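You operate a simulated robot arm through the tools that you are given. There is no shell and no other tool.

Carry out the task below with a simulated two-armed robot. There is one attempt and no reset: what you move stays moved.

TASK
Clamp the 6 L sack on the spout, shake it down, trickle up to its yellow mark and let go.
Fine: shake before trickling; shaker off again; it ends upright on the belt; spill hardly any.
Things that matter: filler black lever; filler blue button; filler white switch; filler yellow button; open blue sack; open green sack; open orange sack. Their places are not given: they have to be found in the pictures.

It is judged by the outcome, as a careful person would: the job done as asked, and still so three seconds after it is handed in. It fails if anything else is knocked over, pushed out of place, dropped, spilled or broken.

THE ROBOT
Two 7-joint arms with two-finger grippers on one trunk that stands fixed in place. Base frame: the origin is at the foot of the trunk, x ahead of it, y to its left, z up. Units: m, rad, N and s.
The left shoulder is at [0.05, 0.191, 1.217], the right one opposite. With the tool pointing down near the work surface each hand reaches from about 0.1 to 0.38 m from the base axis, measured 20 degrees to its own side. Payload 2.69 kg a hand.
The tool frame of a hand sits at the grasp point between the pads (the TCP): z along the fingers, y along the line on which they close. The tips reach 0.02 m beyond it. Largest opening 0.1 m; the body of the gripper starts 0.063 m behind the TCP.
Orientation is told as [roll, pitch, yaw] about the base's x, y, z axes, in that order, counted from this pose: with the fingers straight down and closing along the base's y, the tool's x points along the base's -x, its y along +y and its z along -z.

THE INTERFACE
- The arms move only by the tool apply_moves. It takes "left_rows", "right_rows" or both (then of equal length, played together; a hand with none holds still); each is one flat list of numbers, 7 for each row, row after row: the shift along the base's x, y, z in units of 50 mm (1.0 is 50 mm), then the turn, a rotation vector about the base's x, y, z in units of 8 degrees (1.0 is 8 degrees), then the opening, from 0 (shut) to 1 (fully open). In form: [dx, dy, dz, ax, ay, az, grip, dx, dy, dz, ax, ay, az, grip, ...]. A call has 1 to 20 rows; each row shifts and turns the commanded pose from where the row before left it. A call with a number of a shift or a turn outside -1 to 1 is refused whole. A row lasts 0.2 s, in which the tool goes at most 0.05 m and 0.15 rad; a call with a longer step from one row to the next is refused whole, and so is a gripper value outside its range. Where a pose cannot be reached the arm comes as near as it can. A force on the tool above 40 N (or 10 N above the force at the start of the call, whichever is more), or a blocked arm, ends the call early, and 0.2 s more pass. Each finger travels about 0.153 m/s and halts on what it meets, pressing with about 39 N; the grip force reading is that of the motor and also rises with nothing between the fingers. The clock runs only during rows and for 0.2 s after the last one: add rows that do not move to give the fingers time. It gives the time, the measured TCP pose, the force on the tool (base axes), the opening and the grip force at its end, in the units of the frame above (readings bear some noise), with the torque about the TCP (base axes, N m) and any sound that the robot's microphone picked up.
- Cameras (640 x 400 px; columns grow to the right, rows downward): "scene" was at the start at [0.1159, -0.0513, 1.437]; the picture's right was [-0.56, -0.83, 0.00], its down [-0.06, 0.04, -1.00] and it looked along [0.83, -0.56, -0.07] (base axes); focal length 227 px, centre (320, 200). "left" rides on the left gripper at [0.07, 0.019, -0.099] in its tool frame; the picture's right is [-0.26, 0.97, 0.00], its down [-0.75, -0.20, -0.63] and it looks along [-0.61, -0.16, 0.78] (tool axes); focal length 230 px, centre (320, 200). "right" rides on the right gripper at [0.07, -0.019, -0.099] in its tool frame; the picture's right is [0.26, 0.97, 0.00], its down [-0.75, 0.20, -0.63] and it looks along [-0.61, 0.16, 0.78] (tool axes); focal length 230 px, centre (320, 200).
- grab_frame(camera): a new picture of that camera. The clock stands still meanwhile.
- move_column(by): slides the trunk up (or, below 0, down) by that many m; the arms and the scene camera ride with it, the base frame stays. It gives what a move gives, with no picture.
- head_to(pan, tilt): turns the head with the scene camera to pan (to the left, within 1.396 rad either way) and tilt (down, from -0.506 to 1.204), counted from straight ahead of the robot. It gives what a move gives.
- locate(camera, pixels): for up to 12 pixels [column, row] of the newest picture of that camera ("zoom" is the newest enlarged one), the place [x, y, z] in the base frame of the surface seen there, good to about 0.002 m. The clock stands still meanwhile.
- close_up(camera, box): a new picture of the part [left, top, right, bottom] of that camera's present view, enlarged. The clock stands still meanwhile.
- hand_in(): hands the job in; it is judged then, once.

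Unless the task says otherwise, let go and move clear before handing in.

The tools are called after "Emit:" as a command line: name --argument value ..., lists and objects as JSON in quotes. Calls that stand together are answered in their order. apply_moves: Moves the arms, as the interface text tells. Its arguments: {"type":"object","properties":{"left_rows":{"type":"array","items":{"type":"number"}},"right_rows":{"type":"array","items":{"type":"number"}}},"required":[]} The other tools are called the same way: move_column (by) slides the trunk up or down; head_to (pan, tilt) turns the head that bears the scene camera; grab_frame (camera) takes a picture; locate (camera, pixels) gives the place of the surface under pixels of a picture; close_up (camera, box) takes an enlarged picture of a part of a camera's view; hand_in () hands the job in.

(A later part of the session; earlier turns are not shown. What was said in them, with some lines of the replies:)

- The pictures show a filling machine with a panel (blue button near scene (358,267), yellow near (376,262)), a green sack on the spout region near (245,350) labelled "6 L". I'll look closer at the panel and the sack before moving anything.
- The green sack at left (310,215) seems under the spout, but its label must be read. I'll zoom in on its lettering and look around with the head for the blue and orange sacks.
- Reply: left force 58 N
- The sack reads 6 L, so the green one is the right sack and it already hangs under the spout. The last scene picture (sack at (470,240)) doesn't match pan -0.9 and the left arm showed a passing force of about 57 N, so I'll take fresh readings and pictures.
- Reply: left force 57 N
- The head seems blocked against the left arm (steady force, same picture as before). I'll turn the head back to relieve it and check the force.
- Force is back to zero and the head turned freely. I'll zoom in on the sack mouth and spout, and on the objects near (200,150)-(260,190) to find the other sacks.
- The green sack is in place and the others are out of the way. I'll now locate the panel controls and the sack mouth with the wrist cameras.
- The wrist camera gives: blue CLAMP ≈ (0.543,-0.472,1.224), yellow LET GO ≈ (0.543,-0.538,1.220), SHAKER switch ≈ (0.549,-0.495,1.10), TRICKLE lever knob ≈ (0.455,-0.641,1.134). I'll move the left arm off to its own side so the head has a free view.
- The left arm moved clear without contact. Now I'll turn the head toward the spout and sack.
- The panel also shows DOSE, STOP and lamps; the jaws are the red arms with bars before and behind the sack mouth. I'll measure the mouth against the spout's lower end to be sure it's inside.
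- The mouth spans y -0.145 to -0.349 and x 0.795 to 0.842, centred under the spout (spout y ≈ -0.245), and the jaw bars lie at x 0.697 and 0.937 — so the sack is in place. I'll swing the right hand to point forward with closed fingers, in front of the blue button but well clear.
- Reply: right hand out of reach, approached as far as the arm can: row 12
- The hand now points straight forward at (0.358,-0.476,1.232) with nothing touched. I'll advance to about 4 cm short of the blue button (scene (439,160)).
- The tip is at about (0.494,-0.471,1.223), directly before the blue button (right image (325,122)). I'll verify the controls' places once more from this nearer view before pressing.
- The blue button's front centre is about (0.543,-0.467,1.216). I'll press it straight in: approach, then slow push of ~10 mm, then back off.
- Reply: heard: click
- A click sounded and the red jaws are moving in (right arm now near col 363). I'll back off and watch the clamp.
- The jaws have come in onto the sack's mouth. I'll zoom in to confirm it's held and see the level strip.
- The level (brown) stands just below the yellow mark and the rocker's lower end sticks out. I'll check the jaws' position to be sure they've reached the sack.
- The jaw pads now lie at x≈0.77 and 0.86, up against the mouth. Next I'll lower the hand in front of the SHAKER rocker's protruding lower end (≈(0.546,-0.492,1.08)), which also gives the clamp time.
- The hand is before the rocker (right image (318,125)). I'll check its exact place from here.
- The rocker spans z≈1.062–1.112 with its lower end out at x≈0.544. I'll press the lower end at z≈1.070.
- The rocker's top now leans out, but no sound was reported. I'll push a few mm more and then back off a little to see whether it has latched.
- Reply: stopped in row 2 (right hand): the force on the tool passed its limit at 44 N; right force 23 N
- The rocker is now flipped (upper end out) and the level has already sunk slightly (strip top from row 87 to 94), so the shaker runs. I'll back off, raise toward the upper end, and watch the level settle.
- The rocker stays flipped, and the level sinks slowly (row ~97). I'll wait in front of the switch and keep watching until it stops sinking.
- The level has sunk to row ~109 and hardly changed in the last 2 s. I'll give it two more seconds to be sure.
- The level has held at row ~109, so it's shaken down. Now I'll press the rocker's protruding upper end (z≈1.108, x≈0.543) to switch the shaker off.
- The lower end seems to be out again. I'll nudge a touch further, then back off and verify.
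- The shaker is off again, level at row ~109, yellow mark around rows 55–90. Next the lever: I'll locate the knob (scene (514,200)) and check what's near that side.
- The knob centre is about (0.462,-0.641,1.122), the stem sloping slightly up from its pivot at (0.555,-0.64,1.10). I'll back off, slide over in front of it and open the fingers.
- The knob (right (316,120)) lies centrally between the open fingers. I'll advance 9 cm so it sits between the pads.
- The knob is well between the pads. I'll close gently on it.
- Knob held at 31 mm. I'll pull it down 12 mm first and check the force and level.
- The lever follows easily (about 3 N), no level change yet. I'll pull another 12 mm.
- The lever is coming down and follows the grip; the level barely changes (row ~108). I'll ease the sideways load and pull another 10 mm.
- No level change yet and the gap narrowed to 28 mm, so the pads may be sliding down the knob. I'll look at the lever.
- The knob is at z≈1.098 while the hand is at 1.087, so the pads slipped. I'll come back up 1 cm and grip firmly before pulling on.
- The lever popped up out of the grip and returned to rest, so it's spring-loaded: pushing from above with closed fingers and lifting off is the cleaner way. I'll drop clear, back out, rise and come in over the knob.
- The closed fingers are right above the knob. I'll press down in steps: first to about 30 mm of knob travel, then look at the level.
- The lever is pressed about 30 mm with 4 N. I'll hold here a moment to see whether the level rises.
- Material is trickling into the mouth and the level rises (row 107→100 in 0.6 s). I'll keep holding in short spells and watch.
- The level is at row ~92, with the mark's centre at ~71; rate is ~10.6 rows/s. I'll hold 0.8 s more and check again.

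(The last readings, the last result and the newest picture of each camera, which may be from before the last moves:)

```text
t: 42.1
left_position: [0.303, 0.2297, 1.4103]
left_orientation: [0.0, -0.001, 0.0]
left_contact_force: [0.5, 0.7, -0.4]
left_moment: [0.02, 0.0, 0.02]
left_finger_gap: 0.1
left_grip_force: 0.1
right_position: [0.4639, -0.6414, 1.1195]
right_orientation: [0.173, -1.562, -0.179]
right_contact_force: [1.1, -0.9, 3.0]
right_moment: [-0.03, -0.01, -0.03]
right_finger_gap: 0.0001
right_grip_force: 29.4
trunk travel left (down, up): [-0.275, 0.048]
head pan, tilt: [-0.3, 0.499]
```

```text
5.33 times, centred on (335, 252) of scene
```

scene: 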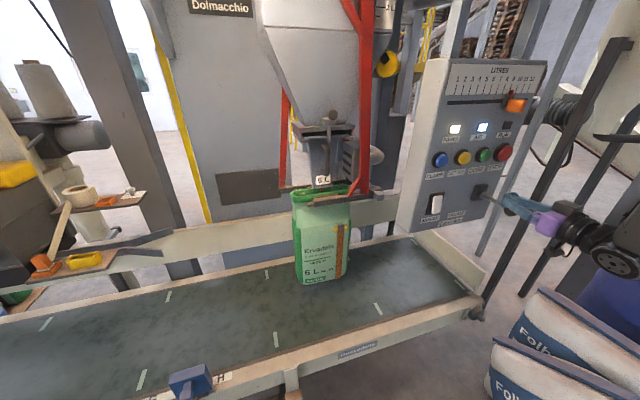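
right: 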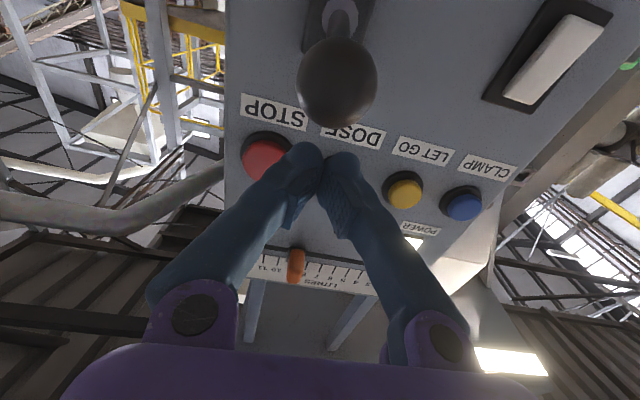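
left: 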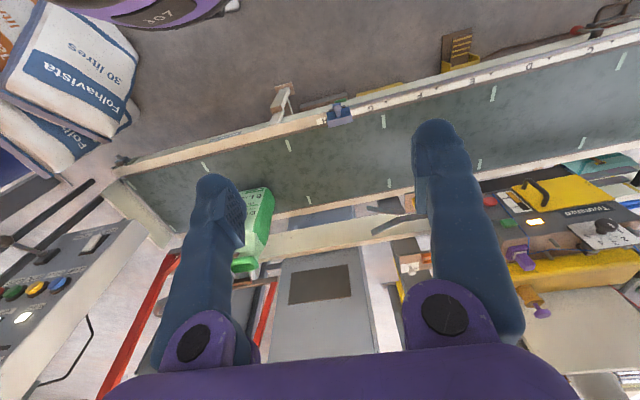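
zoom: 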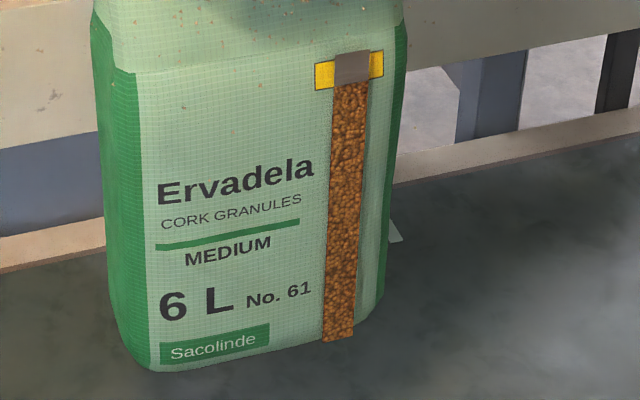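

The level is now at the lower edge of the yellow mark (13× view: level row 208, mark from 140 to 207). Allowing for material in flight, I'll hold 0.4 s more, then lift off the lever.

Emit:
apply_moves --right_rows '[0, 0, 0, 0, 0, 0, 0, 0, 0, 0, 0, 0, 0, 0, 0, 0, 0.8, 0, 0, 0, 0, 0, 0, 0.4, 0, 0, 0, 0, 0, 0, 0, 0, 0, 0, 0, 0, 0, 0, 0, 0, 0, 0]'

Emit:
close_up --camera "scene" --box '[320, 215, 360, 245]'

Emit:
close_up --camera "scene" --box '[285, 150, 395, 230]'

Emit:
close_up --camera "scene" --box '[440, 140, 580, 250]'

```text
t: 43.5
left_position: [0.3029, 0.2315, 1.4108]
left_orientation: [-0.001, -0.001, -0.001]
left_contact_force: [-0.3, -0.6, 0.5]
left_moment: [0.01, 0.01, 0.02]
left_finger_gap: 0.1
left_grip_force: 0.0
right_position: [0.4616, -0.6393, 1.1795]
right_orientation: [0.223, -1.561, -0.228]
right_contact_force: [-1.4, -0.8, 0.5]
right_moment: [-0.04, 0.0, 0.02]
right_finger_gap: 0.0002
right_grip_force: 29.6
trunk travel left (down, up): [-0.275, 0.048]
head pan, tilt: [-0.3, 0.499]
```

```text
13.33 times, centred on (340, 230) of scene
```

zoom: 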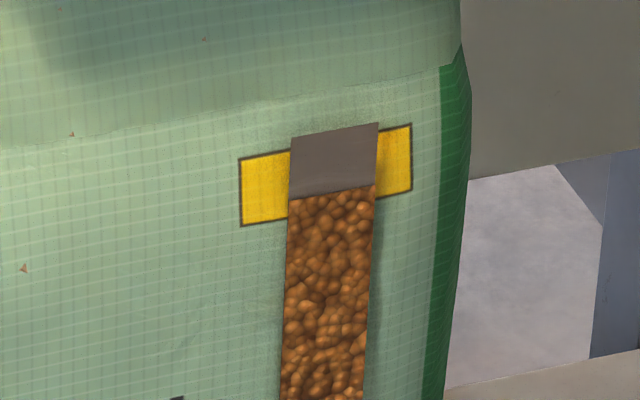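

```text
5.00 times, centred on (340, 190) of scene
```

zoom: 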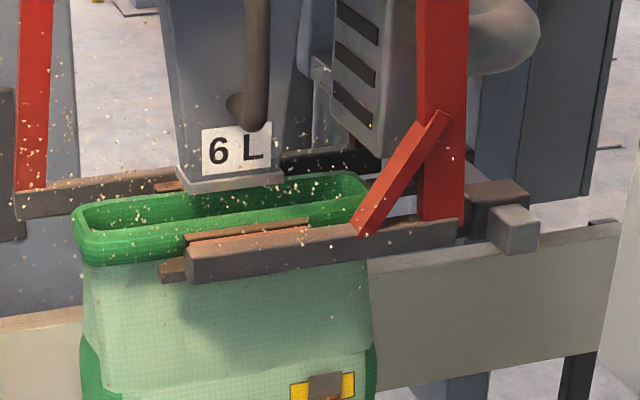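

```text
3.64 times, centred on (510, 195) of scene
```

zoom: 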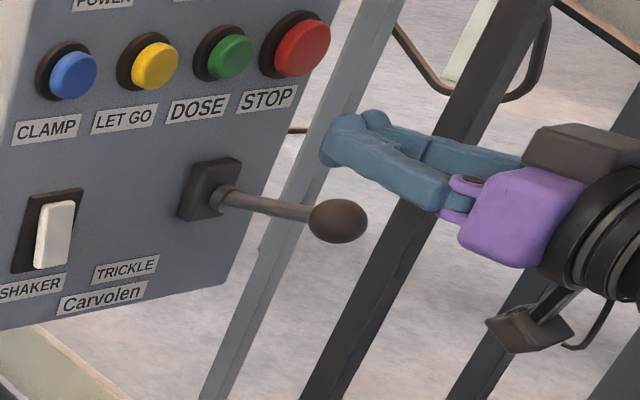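

The lever has sprung back, flow stopped, level at row ~193 — inside the mark's lower part (centre ~173). I'll wait briefly to see whether it's final.

Emit:
apply_moves --right_rows '[0, 0, 0, 0, 0, 0, 0, 0, 0, 0, 0, 0, 0, 0]'

Emit:
close_up --camera "scene" --box '[320, 215, 360, 245]'

Emit:
close_up --camera "scene" --box '[280, 180, 480, 330]'

```text
t: 44.1
left_position: [0.3041, 0.2306, 1.4103]
left_orientation: [0.0, -0.001, 0.0]
left_contact_force: [0.1, 0.2, -0.3]
left_moment: [0.0, 0.02, 0.02]
left_finger_gap: 0.1002
left_grip_force: 0.0
right_position: [0.4628, -0.6428, 1.1799]
right_orientation: [0.217, -1.562, -0.22]
right_contact_force: [0.4, 0.9, 0.2]
right_moment: [-0.02, -0.04, 0.01]
right_finger_gap: 0.0
right_grip_force: 29.4
trunk travel left (down, up): [-0.275, 0.048]
head pan, tilt: [-0.3, 0.499]
```

```text
13.33 times, centred on (340, 230) of scene
```

zoom: 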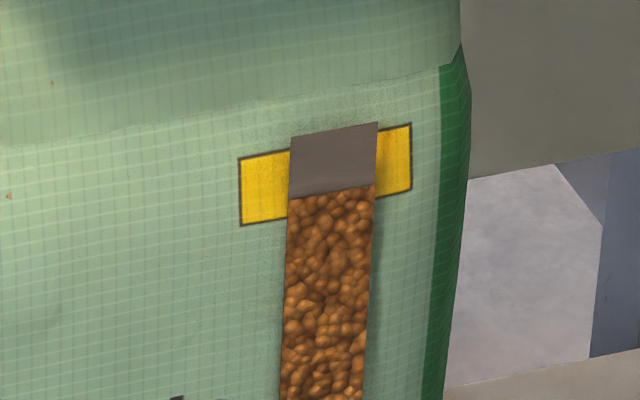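

```text
2.67 times, centred on (380, 255) of scene
```

zoom: 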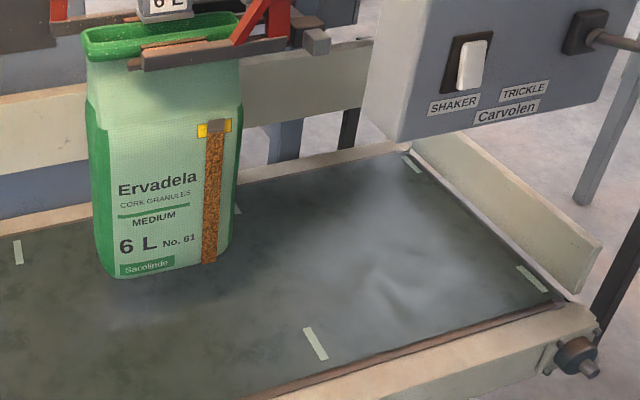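

The level has settled at row ~192 with no visible spill on the belt. A further ~0.5 s of trickle should bring it to the mark's middle (~174), so I'll give one short press.

Emit:
apply_moves --right_rows '[0, 0, -0.7, 0, 0, 0, 0, 0, 0, -0.5, 0, 0, 0, 0, 0, 0, 0, 0, 0, 0, 0, 0, 0, 0, 0, 0, 0, 0, 0, 0, 0.9, 0, 0, 0, 0, 0, 0, 0.3, 0, 0, 0, 0, 0, 0, 0, 0, 0, 0, 0, 0, 0, 0, 0, 0, 0, 0]'

Emit:
close_up --camera "scene" --box '[320, 215, 360, 245]'

Emit:
close_up --camera "scene" --box '[440, 140, 580, 250]'

```text
t: 45.9
left_position: [0.3037, 0.2306, 1.4105]
left_orientation: [-0.001, 0.0, 0.0]
left_contact_force: [0.4, -0.1, 0.6]
left_moment: [0.01, 0.02, 0.06]
left_finger_gap: 0.0998
left_grip_force: 0.1
right_position: [0.462, -0.641, 1.1796]
right_orientation: [0.231, -1.562, -0.234]
right_contact_force: [0.7, 0.3, -0.5]
right_moment: [0.0, 0.0, 0.02]
right_finger_gap: 0.0001
right_grip_force: 29.4
trunk travel left (down, up): [-0.275, 0.048]
head pan, tilt: [-0.3, 0.499]
```

```text
13.33 times, centred on (340, 230) of scene
```

zoom: 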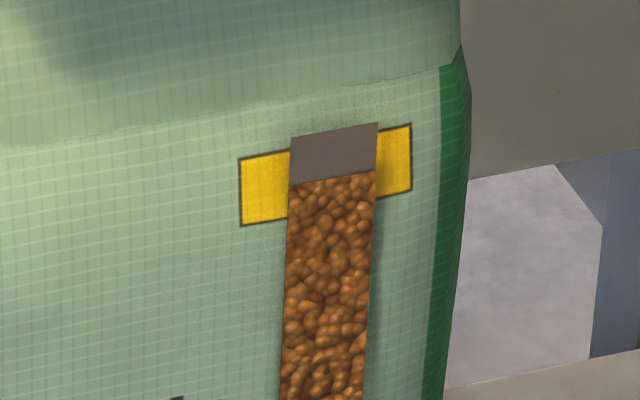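

```text
3.64 times, centred on (510, 195) of scene
```

zoom: 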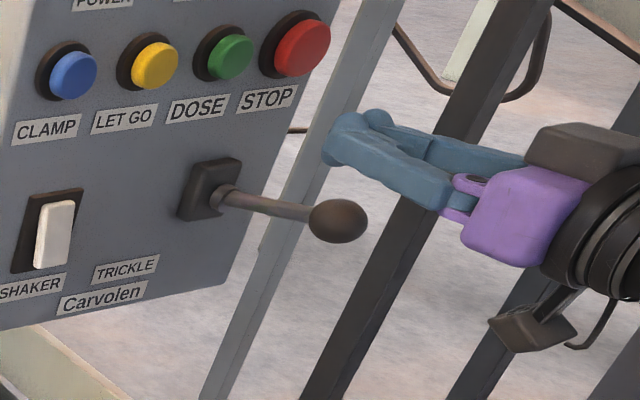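

The level now sits at row ~179 against the mark's centre of ~175 — on the mark, lever at rest. Next I'll rise and move in front of the yellow LET GO button (0.543,-0.537,1.213).

Emit:
apply_moves --right_rows '[0, 0, 0.68, 0, 0, 0, 0, 0, 0.7, 0, 0, 0, 0, 0, 0, 0.7, 0, 0, 0, 0, 0, 0, 0.68, 0, 0, 0, 0, 0, 0, 0, 0, 0, 0, 0, 0]'

Emit:
grab_frame --camera "right"

Emit:
locate --camera "right" --pixels '[[320, 120], [325, 105], [325, 130]]'

Emit:
close_up --camera "scene" --box '[390, 110, 520, 250]'

```text
t: 47.1
left_position: [0.304, 0.2291, 1.4117]
left_orientation: [-0.001, -0.003, -0.001]
left_contact_force: [0.0, -0.2, 0.0]
left_moment: [0.01, 0.0, -0.01]
left_finger_gap: 0.1
left_grip_force: 0.1
right_position: [0.4628, -0.5401, 1.2109]
right_orientation: [0.237, -1.563, -0.243]
right_contact_force: [-0.7, -0.7, -0.4]
right_moment: [-0.01, -0.02, -0.04]
right_finger_gap: 0.0001
right_grip_force: 29.6
trunk travel left (down, up): [-0.275, 0.048]
head pan, tilt: [-0.3, 0.499]
```

```text
taken
```

right: 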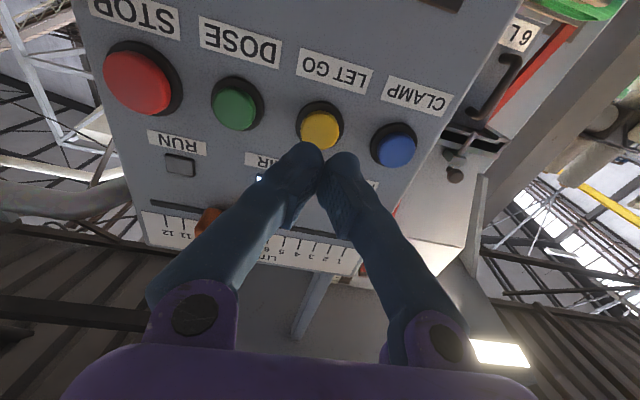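

```text
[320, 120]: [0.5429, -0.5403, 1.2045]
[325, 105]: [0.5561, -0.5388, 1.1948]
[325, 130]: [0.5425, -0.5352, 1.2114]
```

```text
2.86 times, centred on (455, 180) of scene
```

zoom: 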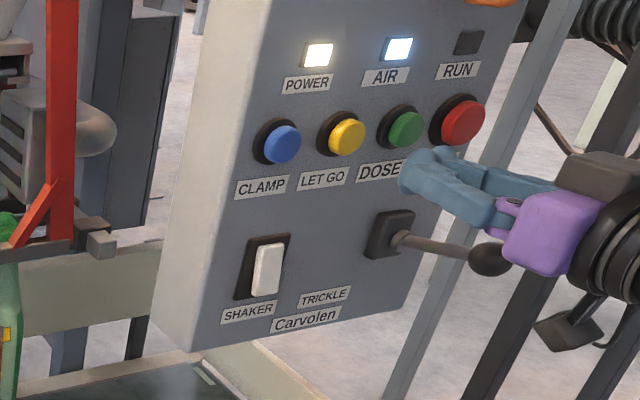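

The hand is aligned with the yellow button (right (320,128), ≈(0.543,-0.537,1.213)). I'll press it in.

Emit:
apply_moves --right_rows '[0.5, 0.05, 0.06, 0, 0, 0, 0, 0.5, 0, 0, 0, 0, 0, 0, 0.22, 0, 0, 0, 0, 0, 0, 0.1, 0, 0, 0, 0, 0, 0, 0.1, 0, 0, 0, 0, 0, 0, 0, 0, 0, 0, 0, 0, 0]'

Emit:
grab_frame --camera "scene"

```text
t: 48.5
left_position: [0.3027, 0.2306, 1.4114]
left_orientation: [0.0, -0.002, -0.001]
left_contact_force: [0.1, 0.2, -0.5]
left_moment: [0.03, 0.04, 0.02]
left_finger_gap: 0.0997
left_grip_force: 0.0
right_position: [0.5336, -0.5366, 1.217]
right_orientation: [0.28, -1.565, -0.284]
right_contact_force: [-5.4, -0.7, 0.8]
right_moment: [-0.01, -0.03, -0.04]
right_finger_gap: 0.0061
right_grip_force: 29.7
trunk travel left (down, up): [-0.275, 0.048]
head pan, tilt: [-0.3, 0.499]
heard: click
```

```text
taken
```

scene: 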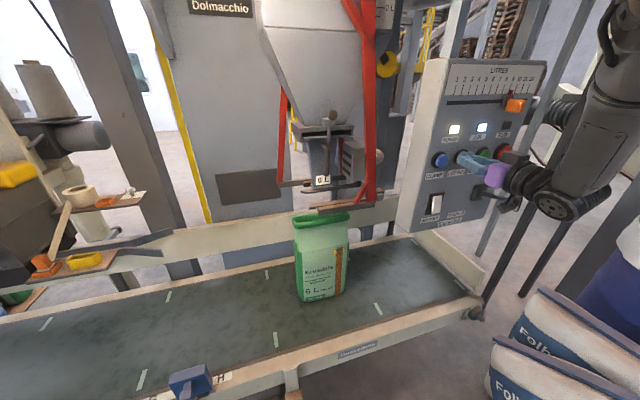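

The click sounded; the jaws opened and the sack has come down onto the belt, standing upright. I'll back the hand away and check the sack, level and belt.

Emit:
apply_moves --right_rows '[-0.4, 0, 0, 0, 0, 0, 0, -0.8, 0, 0, 0, 0, 0, 0, -0.8, 0, 0, 0, 0, 0, 0, -0.4, 0, 0, 0, 0, 0, 0, 0, 0, 0, 0, 0, 0, 0, 0, 0, 0, 0, 0, 0, 0]'

Emit:
grab_frame --camera "scene"

Emit:
close_up --camera "scene" --box '[270, 160, 420, 310]'

Emit:
close_up --camera "scene" --box '[390, 110, 520, 250]'

Emit:
close_up --camera "scene" --box '[320, 235, 360, 265]'

```text
t: 49.9
left_position: [0.3038, 0.2298, 1.4121]
left_orientation: [0.0, -0.001, 0.001]
left_contact_force: [0.3, -0.1, 0.9]
left_moment: [-0.05, 0.0, -0.02]
left_finger_gap: 0.1
left_grip_force: 0.0
right_position: [0.4145, -0.5349, 1.2159]
right_orientation: [0.232, -1.562, -0.237]
right_contact_force: [-0.4, 0.3, 0.2]
right_moment: [-0.01, -0.02, 0.0]
right_finger_gap: 0.0
right_grip_force: 29.5
trunk travel left (down, up): [-0.275, 0.048]
head pan, tilt: [-0.3, 0.499]
```

```text
taken
```

scene: 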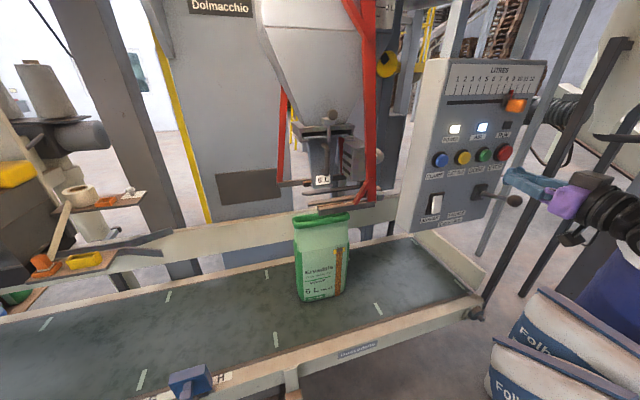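

```text
2.67 times, centred on (345, 235) of scene
```

zoom: 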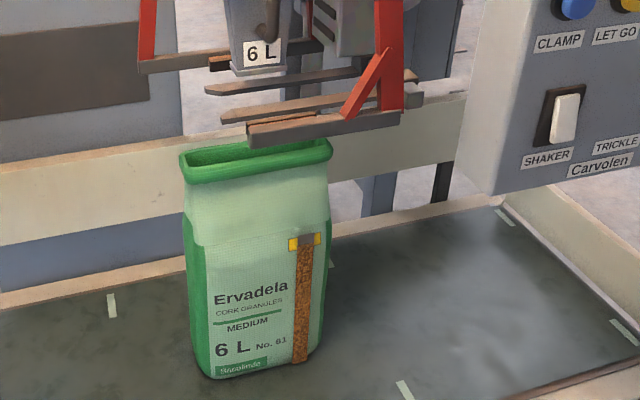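

```text
2.86 times, centred on (455, 180) of scene
```

zoom: 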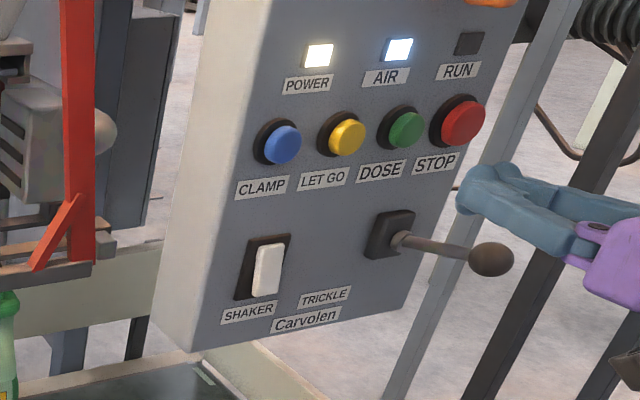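

```text
13.33 times, centred on (340, 250) of scene
```

zoom: 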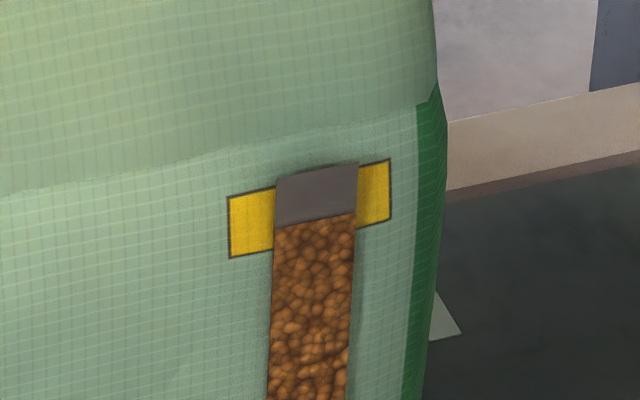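

The sack stands upright on the belt, level on the yellow mark (row ~221, mark ~180–242), shaker off, jaws open. I'll wait a second more to confirm it's still before handing in.

Emit:
apply_moves --right_rows '[-0.5, 0, 0, 0, 0, 0, 0, 0, 0, 0, 0, 0, 0, 0, 0, 0, 0, 0, 0, 0, 0, 0, 0, 0, 0, 0, 0, 0, 0, 0, 0, 0, 0, 0, 0, 0, 0, 0, 0, 0, 0, 0]'

Emit:
close_up --camera "scene" --box '[270, 160, 420, 310]'

```text
t: 51.3
left_position: [0.3039, 0.2301, 1.411]
left_orientation: [0.002, 0.001, 0.0]
left_contact_force: [0.0, -0.4, -0.8]
left_moment: [0.01, 0.01, -0.03]
left_finger_gap: 0.1
left_grip_force: 0.1
right_position: [0.3906, -0.5347, 1.2153]
right_orientation: [0.222, -1.561, -0.228]
right_contact_force: [0.2, 0.7, -0.2]
right_moment: [-0.02, -0.02, -0.02]
right_finger_gap: 0.0
right_grip_force: 29.5
trunk travel left (down, up): [-0.275, 0.048]
head pan, tilt: [-0.3, 0.499]
```

```text
2.67 times, centred on (345, 235) of scene
```

zoom: 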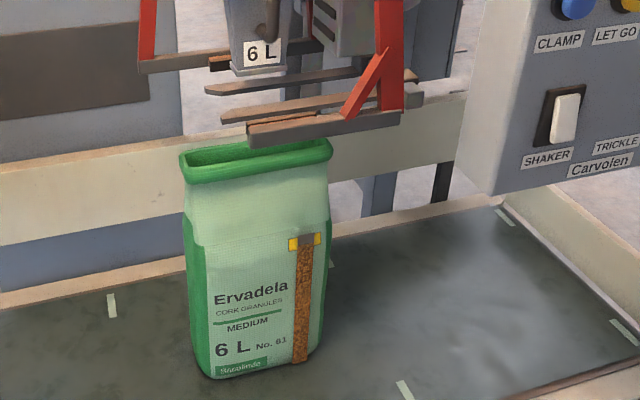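

The sack hasn't moved and stands upright with its level on the yellow mark; the shaker is off and both hands are clear. I'm handing in.

Emit:
hand_in

```text
The job is handed in.
```

The 6 L sack (the green one) is filled to its yellow mark and let go. It stands upright on the belt, and I've handed the job in.

- **Clamp:** The sack was already in place under the spout, so pressing the blue CLAMP button was enough to grip it.
- **Shake:** I ran the shaker for about nine seconds, until the level stopped sinking. I then switched it off, and the switch still showed off at the end.
- **Trickle:** I held the black lever down until the level entered the mark. A short second press brought it to about the middle of the mark.
- **Spill:** Some cork chips flew up around the mouth while it trickled, but I saw none on the belt afterwards.
- **Let go:** The yellow LET GO button opened the jaws and the sack settled onto the belt. It hadn't moved when I checked about a second later, and both hands were clear.

While I was looking around at the start, the head pressed against the left arm for about two seconds, with a force of nearly 60 N. I turned it back and moved that arm aside; nothing was displaced. On my first try at the lever the knob slipped out of the grip and sprang back, so I pushed it down from above instead.

I never found the blue and orange sacks in the pictures and didn't touch them.
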